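You operate a simulated robot arm through the tools that you are given. There is no shell and no other tool.

Carry out the task below with a simulated robot arm. There is one attempt and no reset: what you move stays moved.

## Task
Heat the heads to 230 C and seal the cup under them for 1.0 s.
Fine: set both knobs, switch the heat on, wait for the Ready lamp, press the seal button once, switch the heat off.
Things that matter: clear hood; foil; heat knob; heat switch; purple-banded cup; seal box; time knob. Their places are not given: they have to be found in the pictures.

It is judged by the outcome, as a careful person would: the job done as asked, and still so three seconds after it is handed in. It fails if anything else is knocked over, pushed out of place, dropped, spilled or broken. A push-on lid holds only when it is set on centred and level and pressed home; a screw cap is set on level and turned clockwise until tight.

## Robot
A 7-joint arm with a two-finger gripper, fixed in place. Base frame: the origin is at the foot of the arm, x ahead of it, y to its left, z up. Lengths are in mm, angles in degrees, forces in N, time in s.
With the tool pointing down near the work surface it reaches from about 280 to 740 mm from the base axis. Its first joint turns from -166.0 to 166.0 degrees. Payload 1.71 kg.
The tool frame sits at the grasp point between the pads (the TCP): z along the fingers, y along the line on which they close. The tips reach 20 mm beyond it. Largest opening 96 mm; the body of the gripper starts 113 mm behind the TCP.
Orientation is that of the tool frame in the base frame, as a unit quaternion [w, x, y, z]. With the fingers straight down and closing along the base's y, the tool's x points along the base's -x, its y along +y and its z along -z.

## Interface
- The arm moves only by the tool drive_tool. Its argument "plan" is a list of rows, each an object of numbers (a shift or turn left out is 0, a gripper value left out holds the last): "dx", "dy", "dz": the shift along the base's x, y, z in mm; "rx", "ry", "rz": the turn, a rotation vector about the base's x, y, z in degrees; "gripper": the finger opening in mm, from 0 to 96. In form: [{"dx": .., "dy": .., "dz": .., "rx": .., "ry": .., "rz": .., "gripper": ..}, ...]. A call has 1 to 20 rows; each row shifts and turns the commanded pose from where the row before left it. Rows are played at 5 a second. More than 50 mm and 8.6 degrees between two rows, or a gripper value outside its range, and nothing of the call is played. Where a pose cannot be reached the arm comes as near as it can. A force on the tool above 40 N (or 10 N above the force at the start of the call, whichever is more), or a blocked arm, ends the call early, and 0.2 s more pass. Each finger travels about 153 mm/s and halts on what it meets, pressing with about 33 N; the grip force reading is that of the motor and also rises with nothing between the fingers. The clock runs only during rows and for 0.2 s after the last one: add rows that do not move to give the fingers time. It gives the time, the measured TCP pose, the force on the tool (base axes), the opening and the grip force at its end, in the units of the frame above (readings bear some noise), with the torque about the TCP (base axes, N m) and any sound that the robot's microphone picked up.
- Cameras (640 x 400 px; columns grow to the right, rows downward): "scene" is fixed at [220.9, 497.8, 1183.1]; the picture's right is [-0.74, -0.67, 0.00], its down [-0.36, 0.39, -0.85] and it looks along [0.57, -0.63, -0.53] (base axes); focal length 333 px, centre (320, 200). "wrist" rides on the gripper at [66, 14, -145] in the tool frame; the picture's right is [-0.21, 0.98, 0.00], its down [-0.88, -0.18, -0.45] and it looks along [-0.44, -0.09, 0.90] (tool axes); focal length 275 px, centre (320, 200).
- grab_frame(camera): a new picture of that camera. No time passes.
- lift_body(by): slides the trunk up (or, below 0, down) by that many mm; the arm rides with it, the base frame stays. It gives what a move gives, with no picture.
- point_at(camera, pixels): for up to 12 pixels [column, row] of the newest picture of that camera ("zoom" is the newest enlarged one), the place [x, y, z] in the base frame of the surface seen there, good to about 3 mm. No time passes.
- enlarge(camera, box): a new picture of the part [left, top, right, bottom] of that camera's present view, enlarged. No time passes.
- sign_off(): hands the job in; it is judged then, once.

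Leave the gripper open and the arm clear of the work at the hand-in unless told otherwise.

The tools are called after ">>>" by a JSON object that holds its "api" and its "payload". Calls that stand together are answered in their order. drive_tool: Moves the arm, as the interface text tells. Its arguments: {"type":"object","properties":{"plan":{"type":"array","items":{"type":"object","properties":{"dx":{"type":"number"},"dy":{"type":"number"},"dz":{"type":"number"},"rx":{"type":"number"},"ry":{"type":"number"},"rz":{"type":"number"},"gripper":{"type":"number"}}}}},"required":["plan"]} The other tools are called the same way: lift_body (by) slides the trunk up or down; grab_frame (camera) takes a picture; point_at (camera, pixels) gives the place of the surface under pixels of a picture; enlarge (camera, box) takes an enlarged picture of a part of a camera's view; sign_off () hands the job in.

At the start:

```text
time: 0.0
position: [584.6, -137.9, 861.1]
ee_rot: [-0.001, 0.0, 1.0, 0.0]
ft_force: [0.7, 0.9, 0.5]
moment: [0.0, 0.04, 0.0]
grip_width: 96.0
finger_force: 0.0
trunk travel left (down, up): [-100.0, 286.0]
```

scene: 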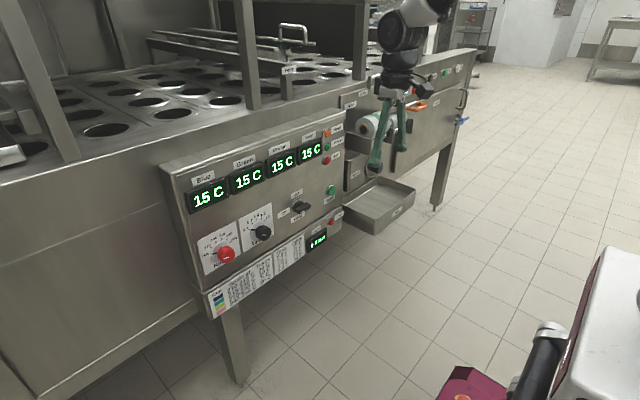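
wrist: 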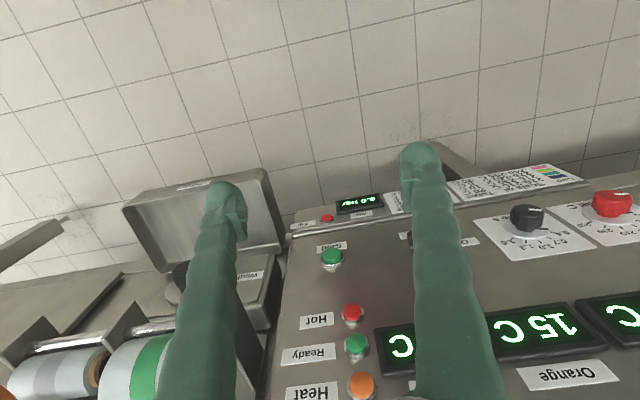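

I see a sealing machine with a front panel: displays (Blue, Green, Orange, ...), red and black knobs, a switch, lamps and buttons. I'll enlarge the panel in the scene and wrist views to read it.

>>> {"api": "enlarge", "payload": {"camera": "scene", "box": [180, 170, 280, 280]}}

>>> {"api": "enlarge", "payload": {"camera": "scene", "box": [260, 110, 360, 260]}}

>>> {"api": "enlarge", "payload": {"camera": "scene", "box": [330, 60, 480, 220]}}

>>> {"api": "enlarge", "payload": {"camera": "scene", "box": [200, 220, 340, 320]}}

>>> {"api": "enlarge", "payload": {"camera": "wrist", "box": [440, 170, 640, 290]}}

>>> {"api": "enlarge", "payload": {"camera": "scene", "box": [0, 0, 330, 200]}}

```text
3.64 times, centred on (230, 225) of scene
```

zoom: 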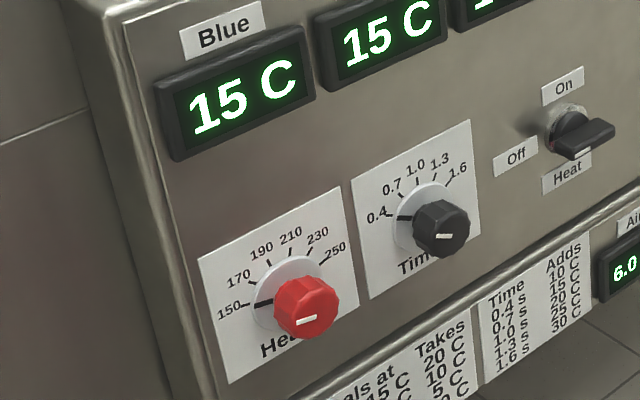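

```text
2.67 times, centred on (310, 185) of scene
```

zoom: 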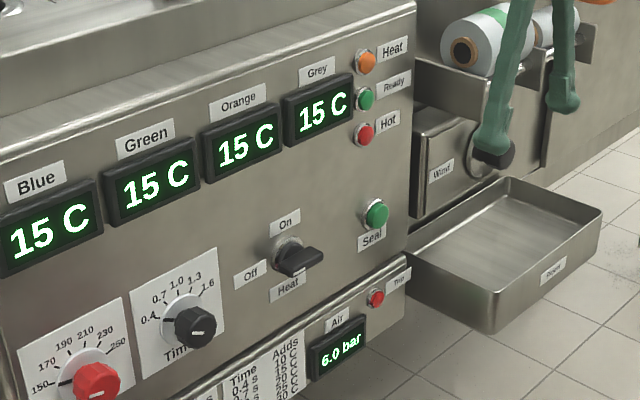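

```text
2.50 times, centred on (405, 140) of scene
```

zoom: 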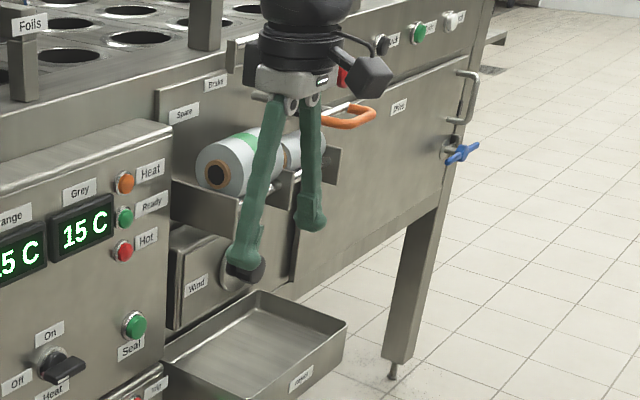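

```text
4.00 times, centred on (270, 270) of scene
```

zoom: 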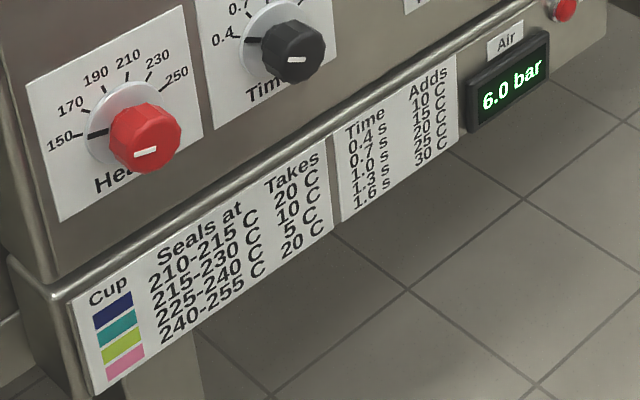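

```text
3.20 times, centred on (540, 230) of wrist
```

zoom: 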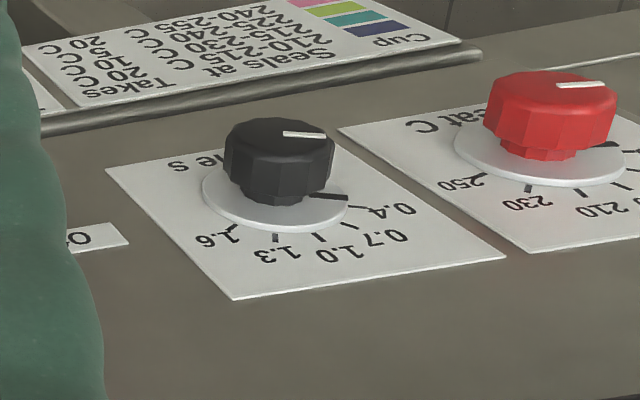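

```text
1.94 times, centred on (165, 100) of scene
```

zoom: 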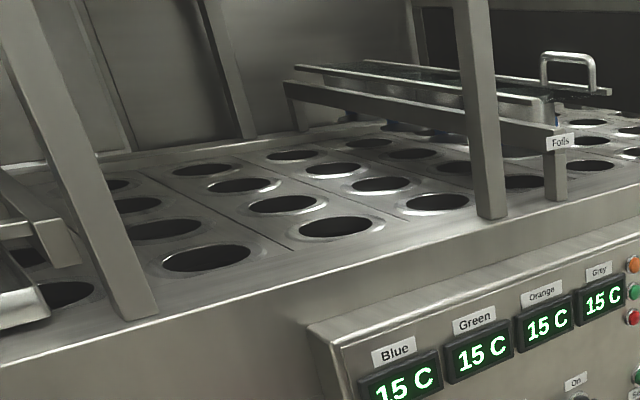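

The red Heat knob points to 150, and the black Time knob to 0.4. The heat switch points to Off or On, which I still have to check. Next I'll get the 3D places of the panel parts from the scene picture.

>>> {"api": "grab_frame", "payload": {"camera": "scene"}}

>>> {"api": "point_at", "payload": {"camera": "scene", "pixels": [[227, 254], [264, 232], [301, 207], [331, 190], [327, 145], [326, 159], [180, 180], [200, 270], [320, 200], [290, 240], [205, 240], [332, 222]]}}

>>> {"api": "point_at", "payload": {"camera": "scene", "pixels": [[375, 210], [350, 195], [410, 185], [380, 120], [107, 130], [175, 113], [148, 102], [293, 30], [30, 80], [250, 60], [200, 150], [100, 200]]}}

>>> {"api": "enlarge", "payload": {"camera": "scene", "box": [140, 10, 380, 110]}}

>>> {"api": "enlarge", "payload": {"camera": "scene", "box": [0, 60, 160, 170]}}

>>> {"api": "enlarge", "payload": {"camera": "wrist", "box": [0, 170, 320, 400]}}

```text
taken
```

scene: 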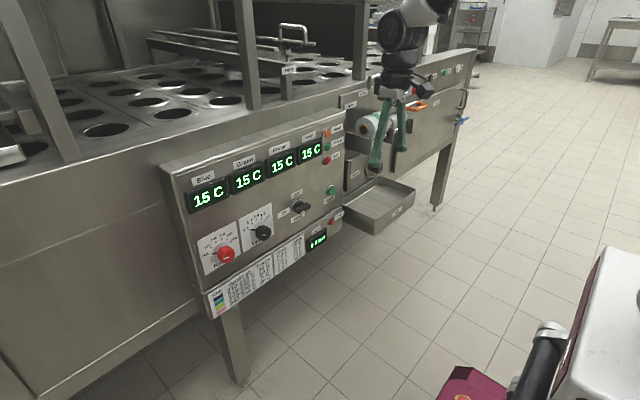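

```text
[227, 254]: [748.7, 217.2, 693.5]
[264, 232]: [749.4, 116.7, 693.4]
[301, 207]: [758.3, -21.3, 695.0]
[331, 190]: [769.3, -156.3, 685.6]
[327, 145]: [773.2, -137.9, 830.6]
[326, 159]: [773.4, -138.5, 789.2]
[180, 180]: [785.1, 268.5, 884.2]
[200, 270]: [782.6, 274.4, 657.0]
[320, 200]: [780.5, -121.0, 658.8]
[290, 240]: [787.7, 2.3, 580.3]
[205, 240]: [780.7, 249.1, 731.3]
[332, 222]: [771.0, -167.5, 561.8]
```

```text
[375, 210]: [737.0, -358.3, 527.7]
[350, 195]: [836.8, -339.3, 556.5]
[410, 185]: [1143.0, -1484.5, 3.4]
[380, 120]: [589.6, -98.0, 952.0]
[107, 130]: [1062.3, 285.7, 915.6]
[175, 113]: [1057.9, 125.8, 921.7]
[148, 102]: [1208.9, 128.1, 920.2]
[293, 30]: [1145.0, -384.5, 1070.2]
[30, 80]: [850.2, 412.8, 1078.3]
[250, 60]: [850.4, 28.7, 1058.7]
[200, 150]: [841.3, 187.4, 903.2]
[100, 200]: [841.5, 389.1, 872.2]
```

```text
2.67 times, centred on (260, 60) of scene
```

zoom: 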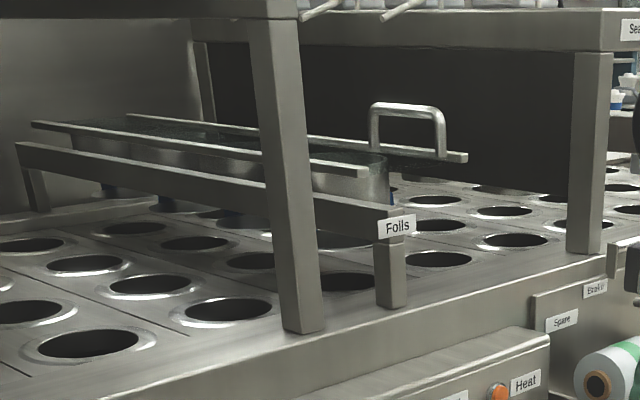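

```text
3.64 times, centred on (80, 115) of scene
```

zoom: 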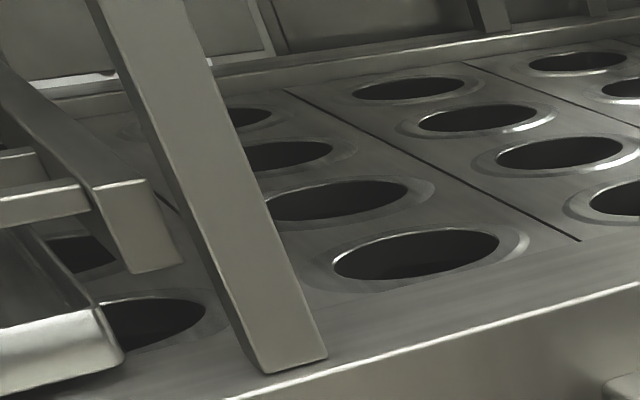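

```text
1.74 times, centred on (160, 285) of wrist
```

zoom: 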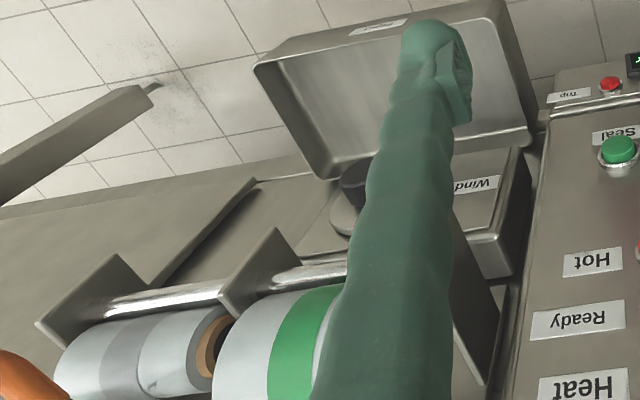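

The panel face lies near x=780. The Heat knob is at (749,217,693), the Time knob at (749,117,693), the switch at (758,-21,695) and the Seal button at (769,-156,686). Next I'll look for the cups, foil, hood and seal box by enlarging the upper part of the scene picture.

>>> {"api": "enlarge", "payload": {"camera": "scene", "box": [240, 0, 400, 100]}}

>>> {"api": "enlarge", "payload": {"camera": "scene", "box": [360, 0, 520, 100]}}

>>> {"api": "enlarge", "payload": {"camera": "scene", "box": [420, 220, 640, 400]}}

>>> {"api": "enlarge", "payload": {"camera": "scene", "box": [0, 0, 160, 100]}}

>>> {"api": "enlarge", "payload": {"camera": "scene", "box": [140, 20, 330, 90]}}

```text
4.00 times, centred on (320, 50) of scene
```

zoom: 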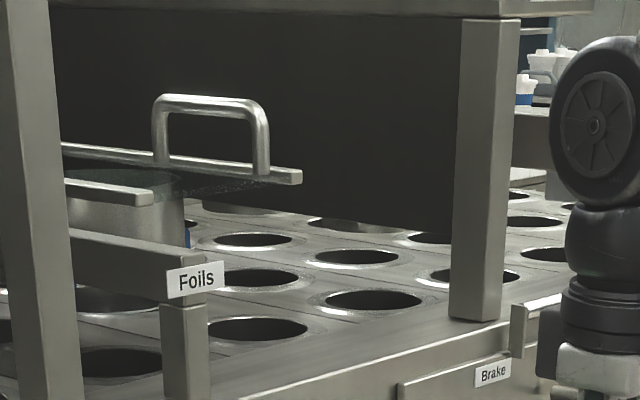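

```text
4.00 times, centred on (440, 50) of scene
```

zoom: 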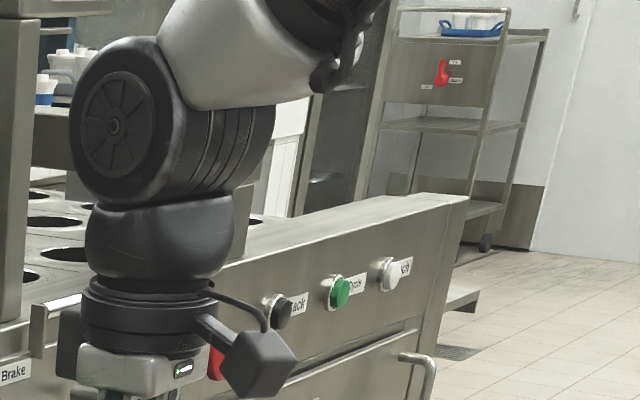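

```text
2.22 times, centred on (530, 310) of scene
```

zoom: 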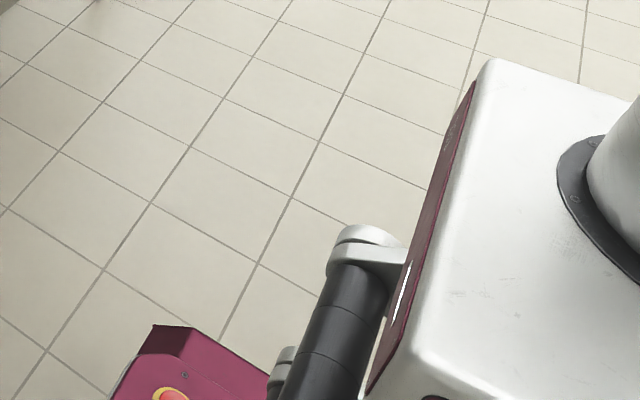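

```text
4.00 times, centred on (80, 50) of scene
```

zoom: 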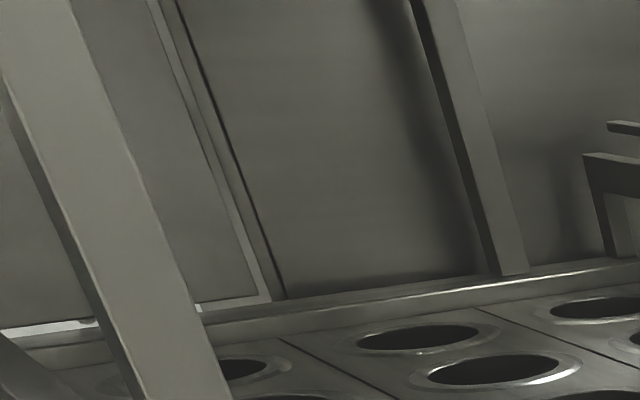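

```text
3.37 times, centred on (235, 55) of scene
```

zoom: 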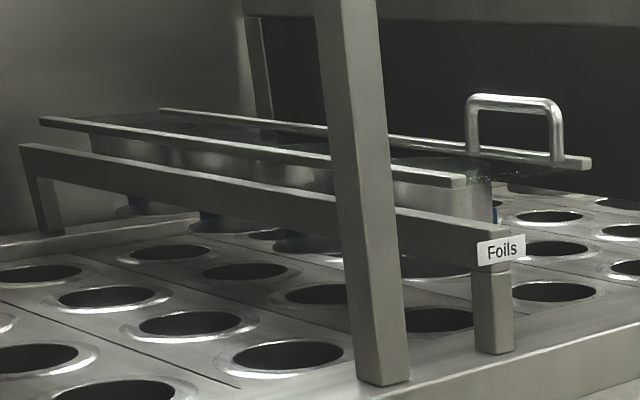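

At (0,1,0) wrist attitude the fingers point down. I see the table with holes, a "Foils" rack with a handle, and a "Sea.." label top right, but the sealing station is out of view. I'll tilt the tool about base y and raise it a little so the wrist camera looks over the table.

>>> {"api": "drive_tool", "payload": {"plan": [{"dz": 25, "dx": -10, "ry": -7}, {"dz": 25, "dx": -10, "ry": -7}, {"dz": 25, "dx": -10, "ry": -7}, {"dz": 25, "dx": -10, "ry": -7}, {"dz": 25, "dx": -10, "ry": -7}, {"dz": 25, "dx": -10, "ry": -7}]}}

>>> {"api": "grab_frame", "payload": {"camera": "wrist"}}

>>> {"api": "grab_frame", "payload": {"camera": "scene"}}

```text
time: 1.4
position: [518.9, -137.4, 1022.2]
ee_rot: [0.363, 0.0, 0.932, -0.001]
ft_force: [-0.8, -1.0, -0.8]
moment: [0.12, -0.04, 0.06]
grip_width: 96.0
finger_force: 0.1
trunk travel left (down, up): [-100.0, 286.0]
```

```text
taken
```

wrist: 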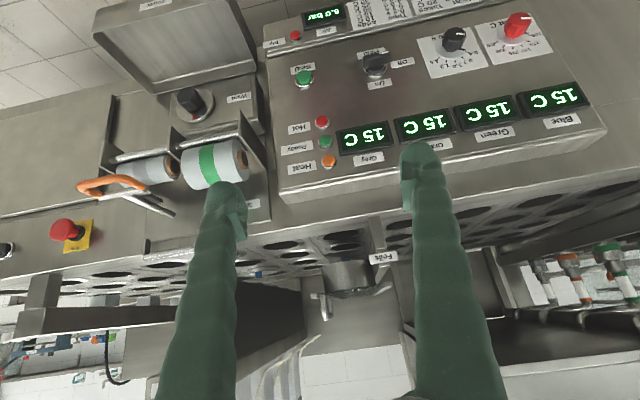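

```text
taken
```

scene: 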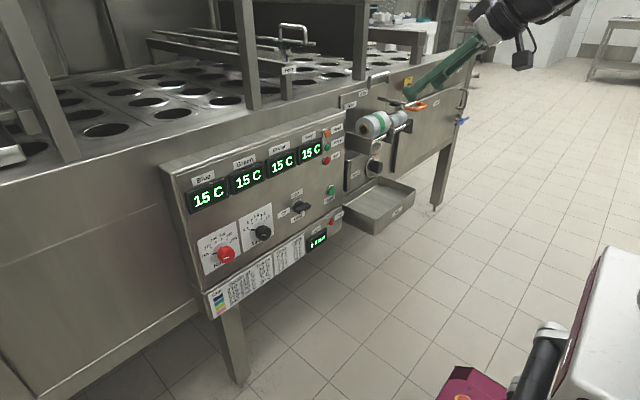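

The wrist picture is upside down but shows the table edge, a foil reel with a green band, and a "Wind" knob. I'll enlarge parts of it, including the far side of the table.

>>> {"api": "enlarge", "payload": {"camera": "wrist", "box": [240, 220, 420, 330]}}

>>> {"api": "enlarge", "payload": {"camera": "wrist", "box": [0, 220, 220, 400]}}

>>> {"api": "enlarge", "payload": {"camera": "wrist", "box": [440, 180, 640, 330]}}

>>> {"api": "enlarge", "payload": {"camera": "wrist", "box": [270, 0, 600, 190]}}

>>> {"api": "enlarge", "payload": {"camera": "scene", "box": [330, 0, 480, 200]}}

```text
3.56 times, centred on (330, 275) of wrist
```

zoom: 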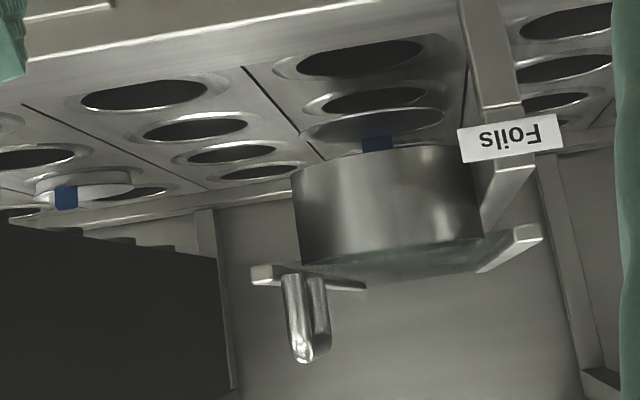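

```text
2.22 times, centred on (110, 310) of wrist
```

zoom: 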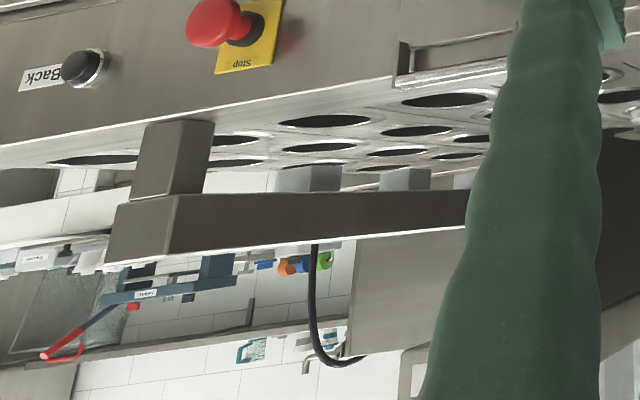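

```text
2.67 times, centred on (540, 255) of wrist
```

zoom: 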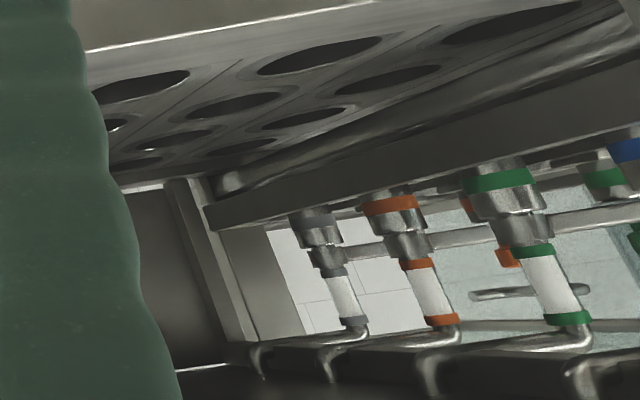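

```text
1.94 times, centred on (435, 95) of wrist
```

zoom: 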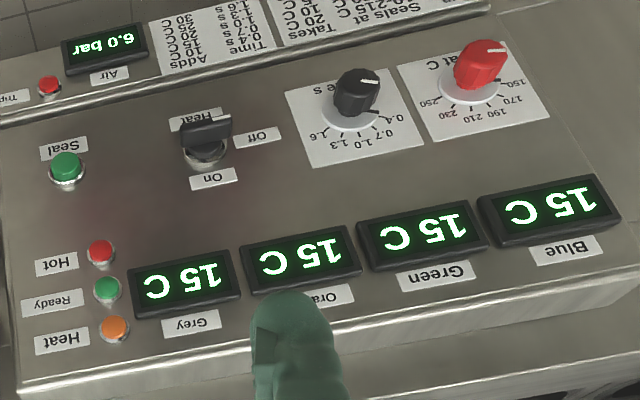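

```text
2.00 times, centred on (405, 100) of scene
```

zoom: 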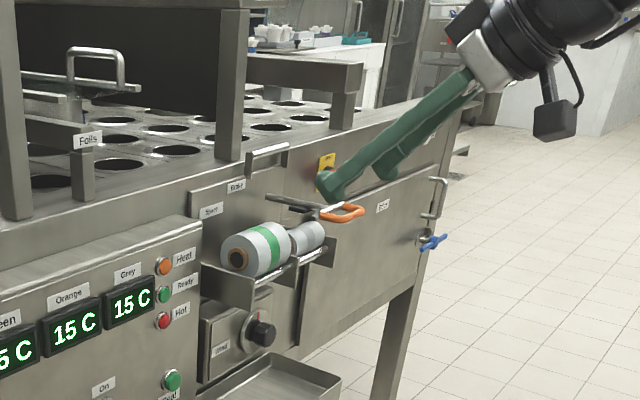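

I see the seal box as the dark housing over the table to the right of the Foils rack, and a white cup rim with a blue/purple band near its edge. I'll measure some places in the wrist picture to locate them.

>>> {"api": "point_at", "payload": {"camera": "wrist", "pixels": [[258, 274], [345, 261], [280, 300], [255, 310], [365, 262], [328, 310], [40, 330], [283, 244], [220, 270], [60, 290], [350, 285], [385, 257]]}}

>>> {"api": "enlarge", "payload": {"camera": "wrist", "box": [235, 250, 315, 300]}}

>>> {"api": "enlarge", "payload": {"camera": "scene", "box": [330, 60, 440, 160]}}

```text
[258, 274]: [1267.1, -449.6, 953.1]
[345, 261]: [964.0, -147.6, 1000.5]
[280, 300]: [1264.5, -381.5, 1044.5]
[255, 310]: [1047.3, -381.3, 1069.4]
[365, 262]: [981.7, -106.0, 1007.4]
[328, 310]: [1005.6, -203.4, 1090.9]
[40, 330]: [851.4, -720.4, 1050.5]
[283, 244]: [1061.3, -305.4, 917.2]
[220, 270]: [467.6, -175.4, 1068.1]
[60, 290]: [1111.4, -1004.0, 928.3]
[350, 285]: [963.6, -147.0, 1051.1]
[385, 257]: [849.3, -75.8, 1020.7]
```

```text
8.00 times, centred on (275, 275) of wrist
```

zoom: 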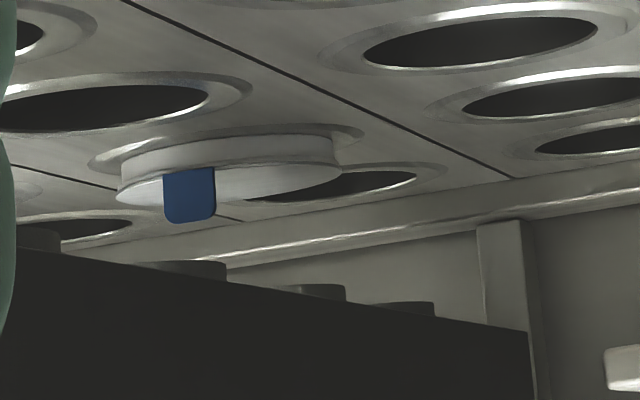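

```text
4.00 times, centred on (385, 110) of scene
```

zoom: 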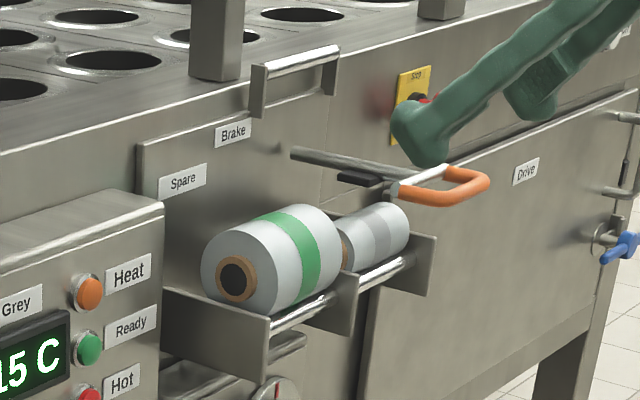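

The cup under the heads is at about (1267,-450,953): a white rim with foil on it and a blue tab, with four round heads above. To see the hood and seal box properly, I'll raise the arm 180 mm and shift it to the right.

>>> {"api": "drive_tool", "payload": {"plan": [{"dz": 35, "dy": -25}, {"dz": 35, "dy": -25}, {"dz": 35, "dy": -25}, {"dz": 35, "dy": -25}, {"dz": 35, "dy": -25}, {"dz": 25, "dy": -25}]}}

>>> {"api": "grab_frame", "payload": {"camera": "wrist"}}

>>> {"api": "grab_frame", "payload": {"camera": "scene"}}

```text
time: 2.8
position: [508.9, -286.8, 1219.1]
ee_rot: [0.365, 0.0, 0.931, 0.0]
ft_force: [0.1, 0.0, 0.0]
moment: [-0.01, -0.01, 0.0]
grip_width: 96.2
finger_force: 0.0
trunk travel left (down, up): [-100.0, 286.0]
```

```text
taken
```

wrist: 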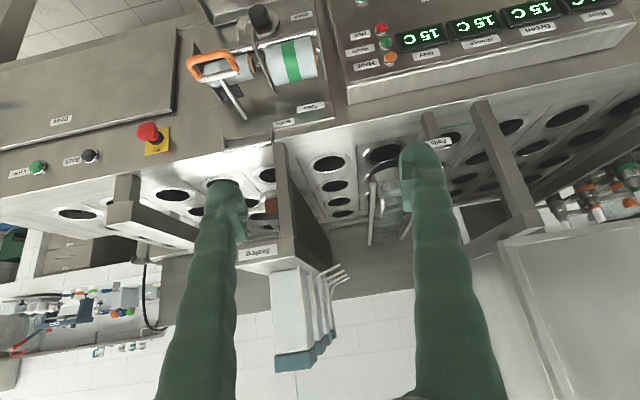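

```text
taken
```

scene: 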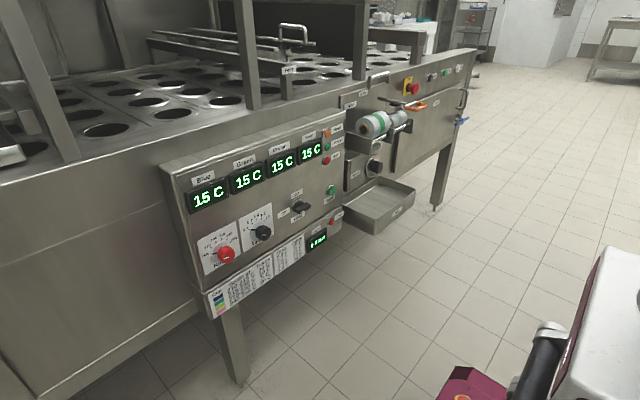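

>>> {"api": "enlarge", "payload": {"camera": "wrist", "box": [230, 130, 420, 260]}}

>>> {"api": "enlarge", "payload": {"camera": "wrist", "box": [230, 230, 370, 380]}}

>>> {"api": "enlarge", "payload": {"camera": "wrist", "box": [180, 0, 350, 130]}}

>>> {"api": "enlarge", "payload": {"camera": "wrist", "box": [60, 160, 280, 300]}}

```text
3.08 times, centred on (325, 195) of wrist
```

zoom: 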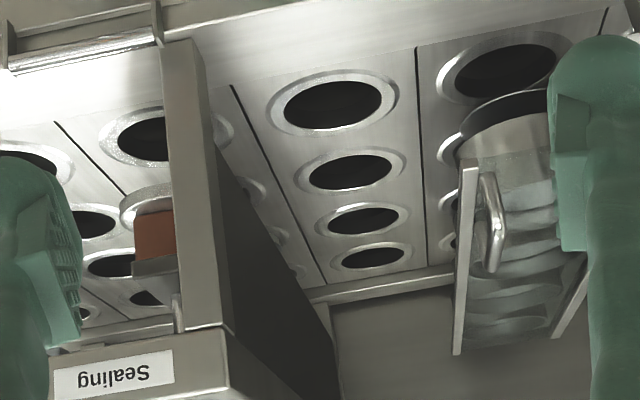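

```text
2.67 times, centred on (300, 305) of wrist
```

zoom: 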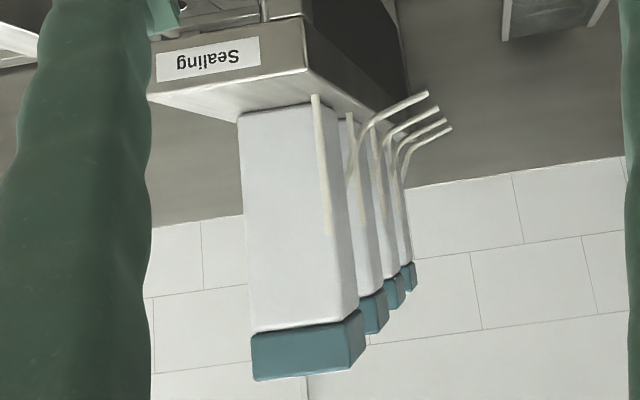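

```text
3.08 times, centred on (265, 65) of wrist
```

zoom: 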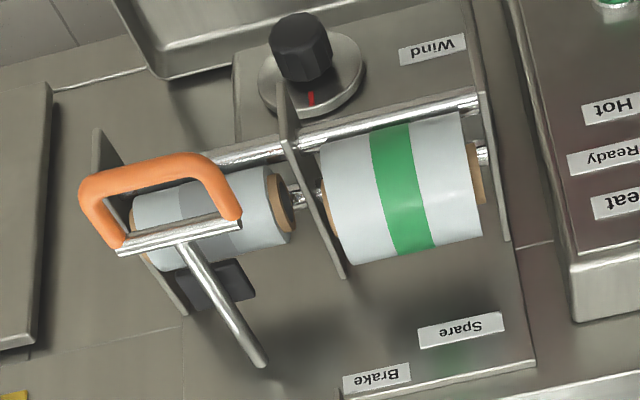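

```text
2.86 times, centred on (170, 230) of wrist
```

zoom: 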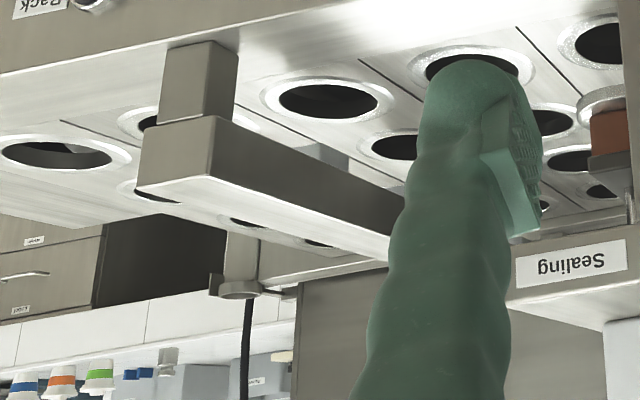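

The seal box ("Sealing") has four heads, and one cup sits under a copper-coloured head with foil on it. The clear hood covers the stack of foils, and both look in order, so only the panel needs work. Next I'll swing the fingers forward (along +x) and bring them in front of the Heat knob, staying well clear of the panel (x ≤ 600).

>>> {"api": "drive_tool", "payload": {"plan": [{"dx": 3, "dy": 33, "dz": -33, "ry": -4}, {"dx": 3, "dy": 33, "dz": -33, "ry": -4}, {"dx": 3, "dy": 33, "dz": -33, "ry": -4}, {"dx": 3, "dy": 33, "dz": -33, "ry": -4}, {"dx": 3, "dy": 33, "dz": -33, "ry": -4}, {"dx": 3, "dy": 33, "dz": -33, "ry": -4}, {"dx": 3, "dy": 33, "dz": -33, "ry": -4}, {"dx": 3, "dy": 33, "dz": -33, "ry": -4}, {"dx": 3, "dy": 33, "dz": -33, "ry": -4}, {"dx": 3, "dy": 33, "dz": -33, "ry": -4}, {"dx": 3, "dy": 33, "dz": -33, "ry": -4}, {"dx": 3, "dy": 33, "dz": -33, "ry": -4}]}}

>>> {"api": "grab_frame", "payload": {"camera": "wrist"}}

>>> {"api": "grab_frame", "payload": {"camera": "scene"}}

```text
time: 5.4
position: [540.3, -94.7, 859.1]
ee_rot: [0.706, -0.006, 0.708, 0.012]
ft_force: [-0.1, 0.4, 0.5]
moment: [0.0, 0.01, -0.07]
grip_width: 96.0
finger_force: 0.0
out of reach, approached as far as the arm can: row 7, 8, 9, 10, 11, 12
trunk travel left (down, up): [-100.0, 286.0]
```

```text
taken
```

wrist: 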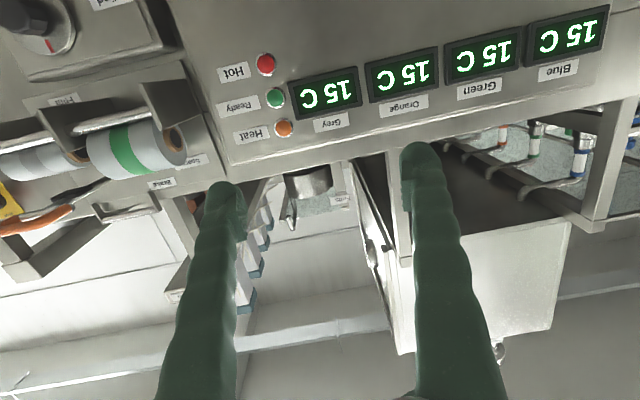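

```text
taken
```

scene: 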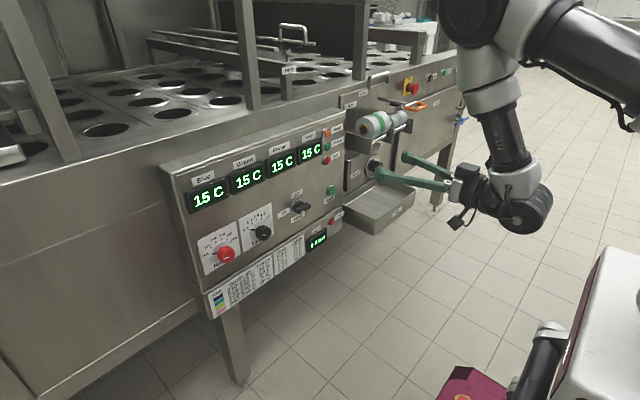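

The fingers-forward pose at this low, short reach hit the arm's limit: the arm stopped at (540,-95,859). The space in front of the panel is clear, so lowering the trunk should give the wrist more range. I'll lower it 100 mm.

>>> {"api": "lift_body", "payload": {"by": -100}}

>>> {"api": "grab_frame", "payload": {"camera": "scene"}}

```text
time: 6.7
position: [540.3, -95.4, 762.9]
ee_rot: [0.708, -0.006, 0.706, 0.013]
ft_force: [-0.4, 0.5, 0.0]
moment: [0.03, 0.03, -0.03]
grip_width: 96.0
finger_force: 0.1
trunk travel left (down, up): [0.0, 386.0]
```

```text
taken
```

scene: 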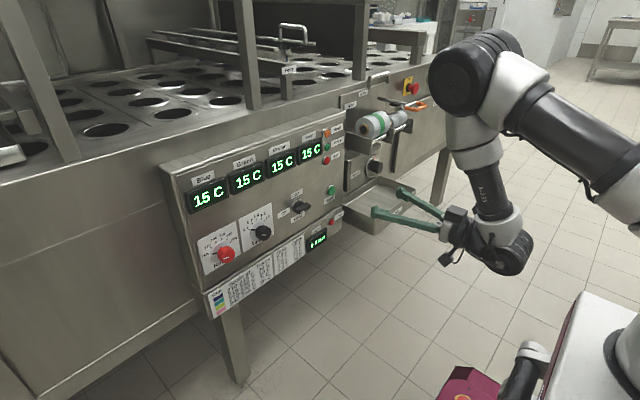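

The TCP is now at (540,-95,763). I'll move it forward and left in small steps, watching whether it reaches.

>>> {"api": "drive_tool", "payload": {"plan": [{"dx": 20, "dy": 0}, {"dx": 20, "dy": 20}, {"dx": 20, "dy": 30}]}}

```text
time: 7.5
position: [592.7, -88.7, 773.1]
ee_rot: [0.708, -0.012, 0.705, 0.023]
ft_force: [-0.6, -0.4, -0.8]
moment: [0.02, 0.02, -0.01]
grip_width: 95.9
finger_force: 0.0
out of reach, approached as far as the arm can: row 2, 3
trunk travel left (down, up): [0.0, 386.0]
```

The arm's wrist is at its bend limit this close in, and reaching further out should relax it. I'll go forward in x to about 690 at z≈790, keeping the tips short of the knob faces (x≈745), and correct the small yaw error.

>>> {"api": "drive_tool", "payload": {"plan": [{"dx": 25, "dz": 10}, {"dx": 25, "dz": 5}, {"dx": 25, "rz": -1.4}, {"dx": 20, "rz": -1.4, "rx": -0.9}]}}

>>> {"api": "grab_frame", "payload": {"camera": "scene"}}

>>> {"api": "grab_frame", "payload": {"camera": "wrist"}}

```text
time: 8.5
position: [682.4, -132.7, 799.0]
ee_rot: [0.709, 0.0, 0.705, -0.001]
ft_force: [0.9, 0.9, -0.3]
moment: [0.0, 0.03, 0.0]
grip_width: 96.2
finger_force: 0.0
out of reach, approached as far as the arm can: row 1, 2, 3, 4
trunk travel left (down, up): [0.0, 386.0]
```

```text
taken
```

scene: 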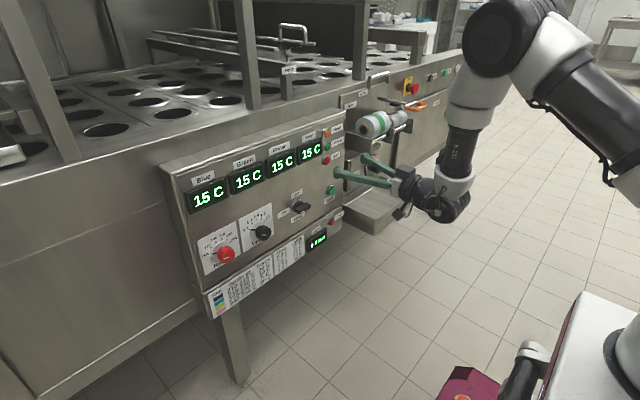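

```text
taken
```

wrist: 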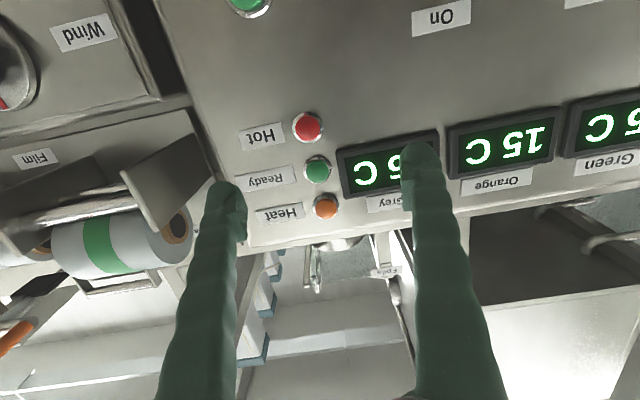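

The arm moved out but drifted to y=-133, so a joint is still at a limit. I'll measure the arm's own geometry in the scene picture to understand which one.

>>> {"api": "point_at", "payload": {"camera": "scene", "pixels": [[500, 35], [540, 30], [600, 110], [470, 110], [458, 150], [440, 205], [415, 190], [632, 350], [380, 180], [460, 185], [590, 340], [635, 170]]}}

>>> {"api": "enlarge", "payload": {"camera": "scene", "box": [320, 0, 640, 250]}}

```text
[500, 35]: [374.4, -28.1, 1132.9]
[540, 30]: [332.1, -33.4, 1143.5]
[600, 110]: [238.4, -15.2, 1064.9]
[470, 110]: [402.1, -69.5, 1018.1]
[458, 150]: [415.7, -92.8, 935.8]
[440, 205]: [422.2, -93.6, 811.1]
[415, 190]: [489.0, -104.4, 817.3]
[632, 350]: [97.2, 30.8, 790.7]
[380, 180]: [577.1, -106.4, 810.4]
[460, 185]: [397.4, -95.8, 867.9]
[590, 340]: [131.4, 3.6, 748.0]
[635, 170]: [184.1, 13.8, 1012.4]
```

```text
1.60 times, centred on (480, 125) of scene
```

zoom: 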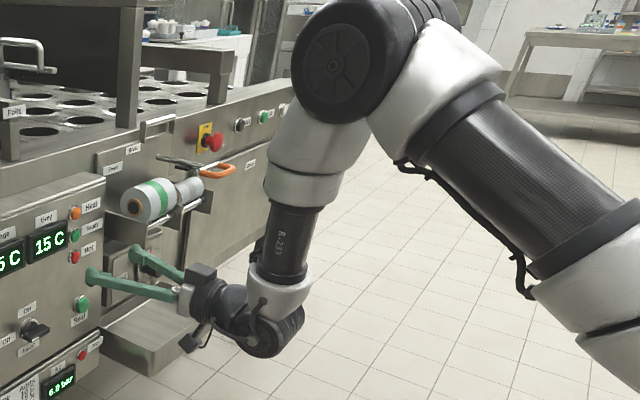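

The hand is bent about 90° at the wrist and the forearm is nearly vertical, so crossing y=0 with a level hand is what's blocked. I'll back off, tilt the fingers 30° down, and carry the hand across to y≈217. Then I'll extend and level out there.

>>> {"api": "drive_tool", "payload": {"plan": [{"dx": -20, "ry": 7.5}, {"dx": -20, "ry": 7.5}, {"dx": -20, "ry": 7.5}, {"dx": -15, "ry": 7.5}, {"dy": 40, "dz": -10}, {"dy": 40, "dz": -10}, {"dy": 40, "dz": -10}, {"dy": 40, "dz": -10}, {"dy": 40, "dz": -10}, {"dy": 40, "dz": -10}, {"dy": 40, "dz": -10}, {"dy": 40, "dz": -10}, {"dy": 29, "dz": -10}]}}

>>> {"api": "grab_frame", "payload": {"camera": "scene"}}

>>> {"api": "grab_frame", "payload": {"camera": "wrist"}}

```text
time: 11.3
position: [605.1, 214.4, 705.2]
ee_rot: [0.503, 0.003, 0.864, -0.011]
ft_force: [0.0, 0.4, 0.1]
moment: [0.01, 0.01, 0.0]
grip_width: 96.1
finger_force: 0.1
trunk travel left (down, up): [0.0, 386.0]
```

```text
taken
```

scene: 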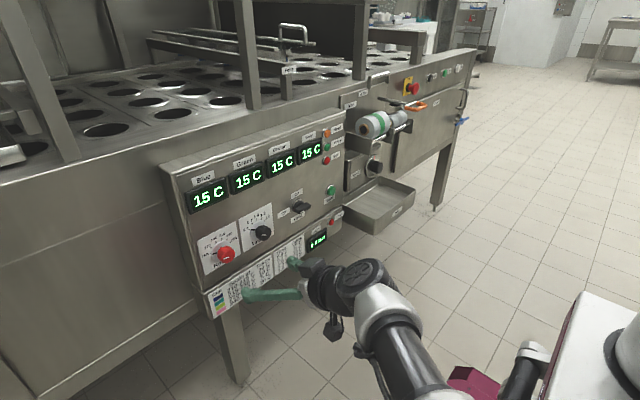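

```text
taken
```

wrist: 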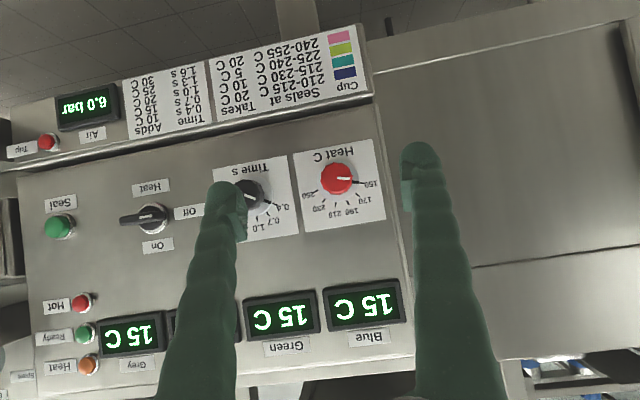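

Reached (605,214,705) and the whole panel is in view. I'll enlarge the knobs and the switch to read the dial ticks and pointers.

>>> {"api": "enlarge", "payload": {"camera": "wrist", "box": [280, 130, 400, 240]}}

>>> {"api": "enlarge", "payload": {"camera": "wrist", "box": [20, 150, 320, 320]}}

>>> {"api": "enlarge", "payload": {"camera": "wrist", "box": [0, 20, 380, 170]}}

>>> {"api": "enlarge", "payload": {"camera": "scene", "box": [195, 205, 275, 275]}}

>>> {"api": "enlarge", "payload": {"camera": "scene", "box": [270, 170, 350, 240]}}

```text
3.64 times, centred on (340, 185) of wrist
```

zoom: 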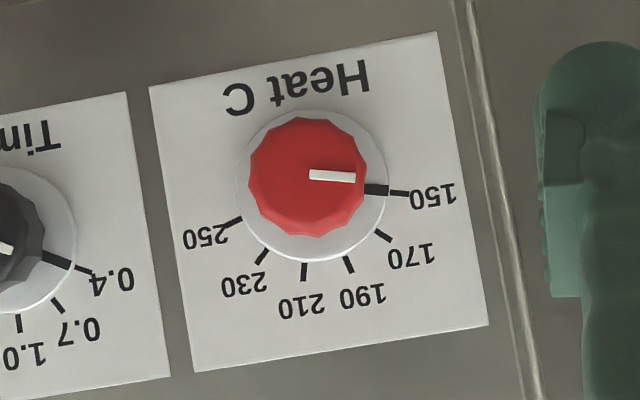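

```text
2.13 times, centred on (170, 235) of wrist
```

zoom: 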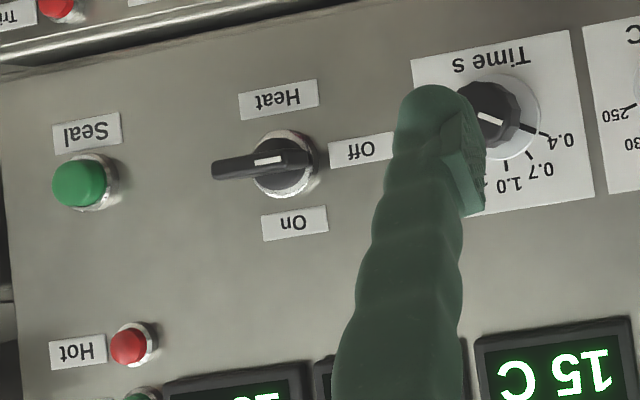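

```text
1.68 times, centred on (190, 95) of wrist
```

zoom: 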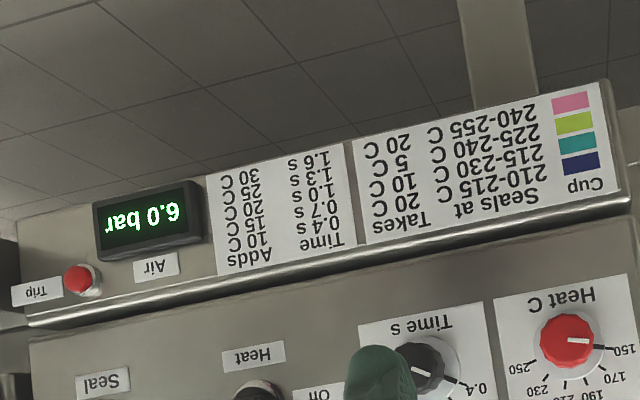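

```text
5.71 times, centred on (235, 240) of scene
```

zoom: 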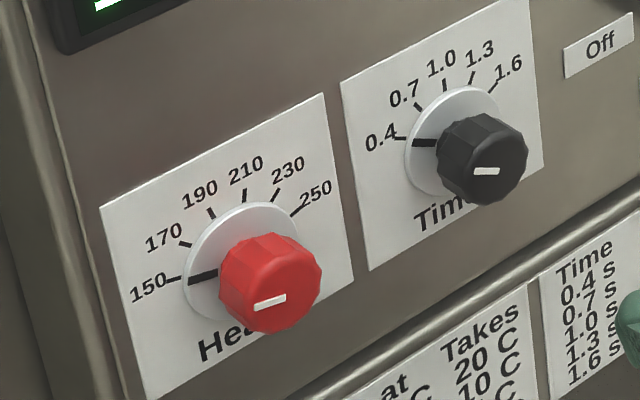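

```text
5.71 times, centred on (310, 205) of scene
```

zoom: 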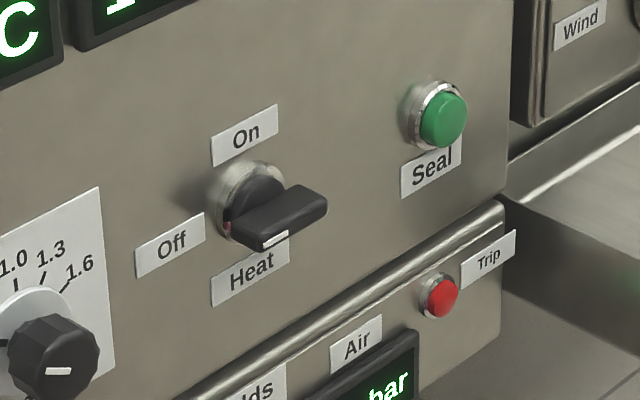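

Dial ticks are about 30° apart: Heat runs 150 (left) to 250, so 230 is about 120° clockwise from 150. I'll measure exact 3D places of the tick marks, knob and dial from an enlarged wrist view.

>>> {"api": "enlarge", "payload": {"camera": "wrist", "box": [280, 130, 400, 240]}}

>>> {"api": "point_at", "payload": {"camera": "zoom", "pixels": [[402, 194], [384, 236], [349, 265], [304, 272], [262, 256], [233, 221], [307, 177], [345, 178], [255, 175], [307, 125], [300, 232], [377, 188]]}}

>>> {"api": "point_at", "payload": {"camera": "zoom", "pixels": [[312, 117], [366, 165], [248, 180], [300, 237], [312, 252], [320, 110], [241, 180], [385, 200], [460, 100], [180, 340]]}}

>>> {"api": "point_at", "payload": {"camera": "wrist", "pixels": [[150, 217], [125, 219], [140, 218], [145, 207], [158, 212], [170, 219], [162, 230], [150, 200], [57, 225], [57, 215], [80, 300], [85, 333]]}}

```text
3.64 times, centred on (340, 185) of wrist
```

zoom: 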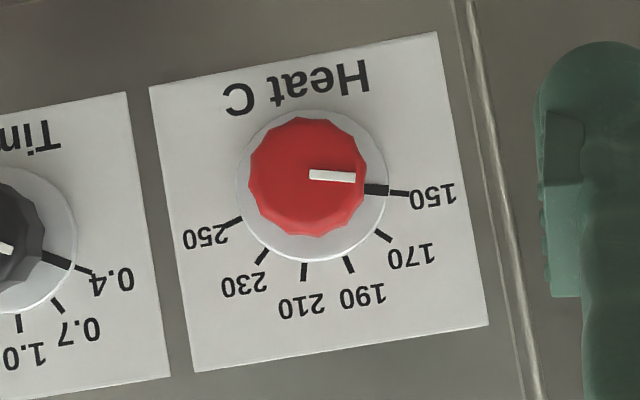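

```text
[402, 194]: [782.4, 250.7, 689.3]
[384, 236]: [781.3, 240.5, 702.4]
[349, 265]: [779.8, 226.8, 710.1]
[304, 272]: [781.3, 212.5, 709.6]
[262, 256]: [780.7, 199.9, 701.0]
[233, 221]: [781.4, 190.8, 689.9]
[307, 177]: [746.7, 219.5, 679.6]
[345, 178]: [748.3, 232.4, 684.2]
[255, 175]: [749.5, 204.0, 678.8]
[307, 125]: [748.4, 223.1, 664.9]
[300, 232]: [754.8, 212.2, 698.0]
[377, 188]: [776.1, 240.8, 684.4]
```

```text
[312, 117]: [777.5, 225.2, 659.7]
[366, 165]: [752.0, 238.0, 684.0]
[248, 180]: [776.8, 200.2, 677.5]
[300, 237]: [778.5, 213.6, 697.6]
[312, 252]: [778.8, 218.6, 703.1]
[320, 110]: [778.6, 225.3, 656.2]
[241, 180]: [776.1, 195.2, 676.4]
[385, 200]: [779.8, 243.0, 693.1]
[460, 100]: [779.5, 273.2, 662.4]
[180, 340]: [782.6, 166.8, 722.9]
```

```text
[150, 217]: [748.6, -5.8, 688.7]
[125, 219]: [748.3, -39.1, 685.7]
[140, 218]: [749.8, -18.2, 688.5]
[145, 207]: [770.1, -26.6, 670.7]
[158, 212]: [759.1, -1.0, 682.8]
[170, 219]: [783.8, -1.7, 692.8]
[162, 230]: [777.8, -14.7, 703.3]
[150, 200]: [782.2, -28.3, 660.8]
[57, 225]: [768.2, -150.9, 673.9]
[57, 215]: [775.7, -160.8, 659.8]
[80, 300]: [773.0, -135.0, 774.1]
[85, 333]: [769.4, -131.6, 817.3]
```

The Heat dial's centre is at (y,z)≈(220,682), its ticks run from −75° (150) to +75° (250) in 30° steps, and the knob is about 34 mm wide with its face at x≈747. I'll level the fingers while extending to x≈690 in front of it, with the tips still 35 mm short of the knob.

>>> {"api": "drive_tool", "payload": {"plan": [{"dx": 20, "dy": 1.5, "dz": -5, "ry": -7.5}, {"dx": 20, "dy": 1.5, "dz": -5, "ry": -7.5, "rz": 0.5}, {"dx": 20, "dy": 1.5, "dz": -6, "ry": -7.5, "rz": 0.4, "rx": 0.4}, {"dx": 22, "dy": 1, "dz": -7, "ry": -7.5, "rx": 0.5}]}}

>>> {"api": "grab_frame", "payload": {"camera": "scene"}}

>>> {"api": "grab_frame", "payload": {"camera": "wrist"}}

```text
time: 12.3
position: [701.5, 296.9, 762.0]
ee_rot: [0.698, 0.016, 0.716, -0.012]
ft_force: [1.0, 0.2, 0.2]
moment: [-0.01, 0.06, 0.02]
grip_width: 96.1
finger_force: 0.0
out of reach, approached as far as the arm can: row 2, 3, 4
trunk travel left (down, up): [0.0, 386.0]
```

```text
taken
```

scene: 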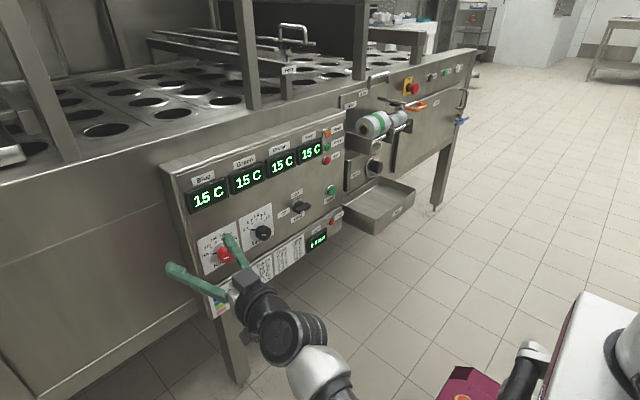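

```text
taken
```

wrist: 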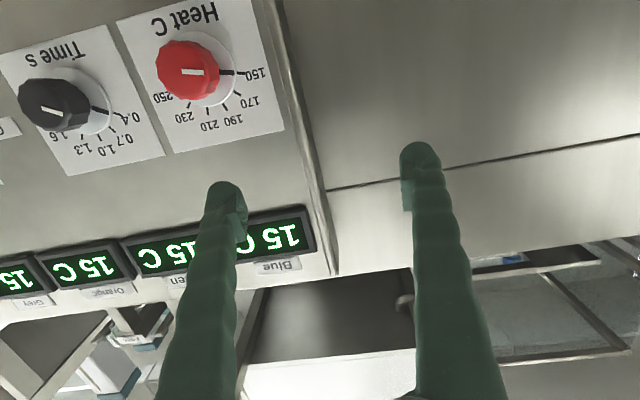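

The arm stopped at (701,297,762), so a level hand at the knob isn't reachable in this posture. I'll measure the wrist and forearm in the picture to see which joint is limiting.

>>> {"api": "enlarge", "payload": {"camera": "scene", "box": [150, 220, 400, 400]}}

>>> {"api": "point_at", "payload": {"camera": "scene", "pixels": [[280, 338], [256, 308], [315, 335], [320, 375], [340, 395], [300, 325], [235, 290], [185, 275], [238, 250], [265, 300]]}}

```text
2.22 times, centred on (275, 310) of scene
```

zoom: 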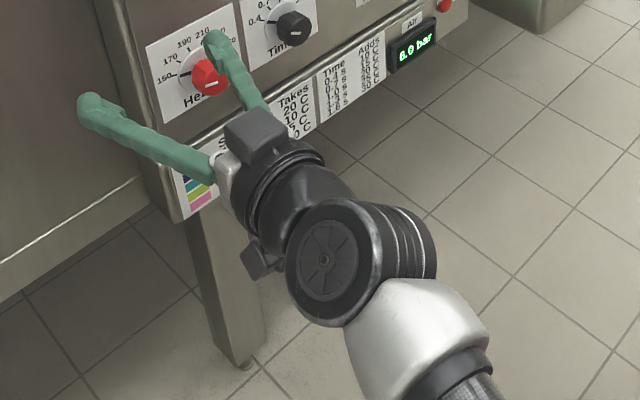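

```text
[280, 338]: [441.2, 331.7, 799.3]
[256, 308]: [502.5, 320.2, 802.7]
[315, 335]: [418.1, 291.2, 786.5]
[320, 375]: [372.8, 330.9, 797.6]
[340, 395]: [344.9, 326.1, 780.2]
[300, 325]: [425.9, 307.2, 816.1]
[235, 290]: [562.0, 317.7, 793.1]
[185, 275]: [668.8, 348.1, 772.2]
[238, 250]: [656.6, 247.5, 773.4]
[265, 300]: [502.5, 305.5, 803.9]
```

The forearm has now swung out to the +y side and lies almost in line with the hand, which is a better posture. I'll try stepping toward the knob centre (y 220, z 682) from here, pulling back to x≈690.

>>> {"api": "drive_tool", "payload": {"plan": [{"dx": -10, "dz": -20}, {"dz": -20}, {"dz": -20}, {"dz": -20}]}}

>>> {"api": "grab_frame", "payload": {"camera": "scene"}}

```text
time: 13.3
position: [698.0, 332.7, 714.8]
ee_rot: [0.695, 0.02, 0.719, -0.015]
ft_force: [0.2, -0.8, -0.4]
moment: [0.01, -0.02, 0.03]
grip_width: 95.9
finger_force: 0.0
out of reach, approached as far as the arm can: row 1, 2, 3, 4
trunk travel left (down, up): [0.0, 386.0]
```

```text
taken
```

scene: 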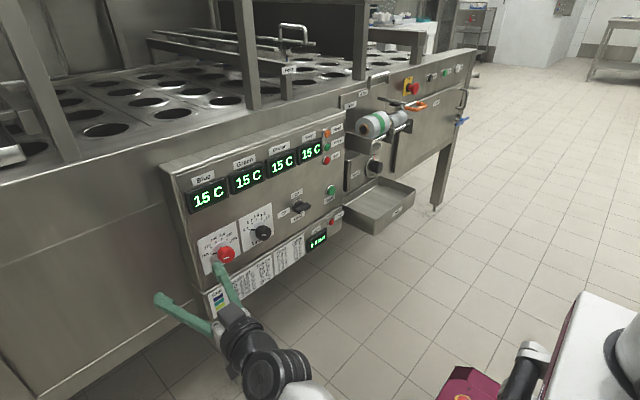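

A level hand at that height keeps sliding sideways, so level isn't available here. It isn't needed either: with the fingers tilted 30° down the pads still lie flat on the knob's sides, and I can turn the knob by rotating the tool about base x through the knob's centre. I'll tilt back to 30° and move in front of the Heat knob.

>>> {"api": "drive_tool", "payload": {"plan": [{"dx": -15, "ry": 7.5}, {"dx": -15, "ry": 7.5}, {"dx": -15, "ry": 7.5}, {"dx": -15, "ry": 7.5}, {"dy": -30}, {"dy": -30}, {"dy": -30}, {"dy": -23, "dz": -10}, {"dz": -10}]}}

>>> {"api": "grab_frame", "payload": {"camera": "scene"}}

>>> {"api": "grab_frame", "payload": {"camera": "wrist"}}

```text
time: 15.3
position: [637.1, 218.2, 693.1]
ee_rot: [0.487, 0.012, 0.873, -0.015]
ft_force: [0.3, -0.2, -0.7]
moment: [-0.04, -0.01, -0.01]
grip_width: 95.9
finger_force: 0.1
trunk travel left (down, up): [0.0, 386.0]
```

```text
taken
```

scene: 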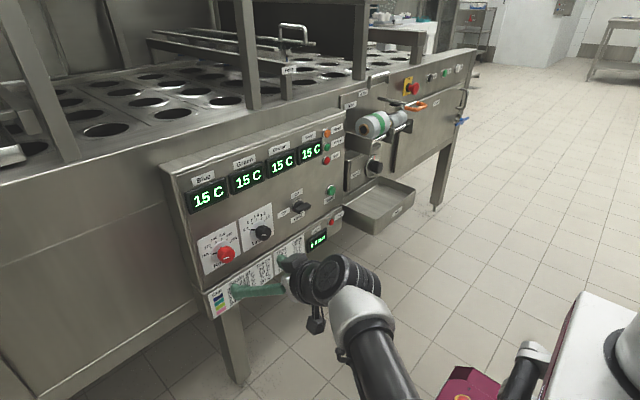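

```text
taken
```

wrist: 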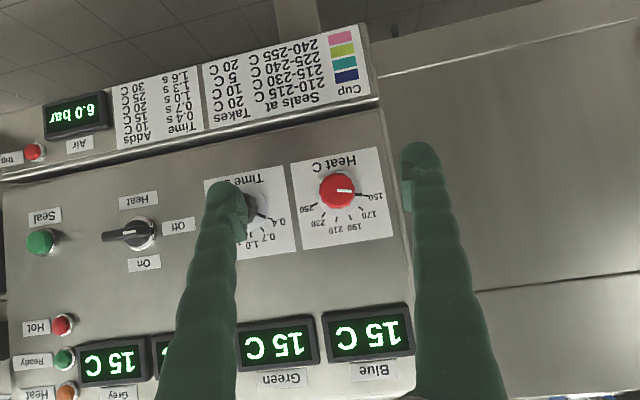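

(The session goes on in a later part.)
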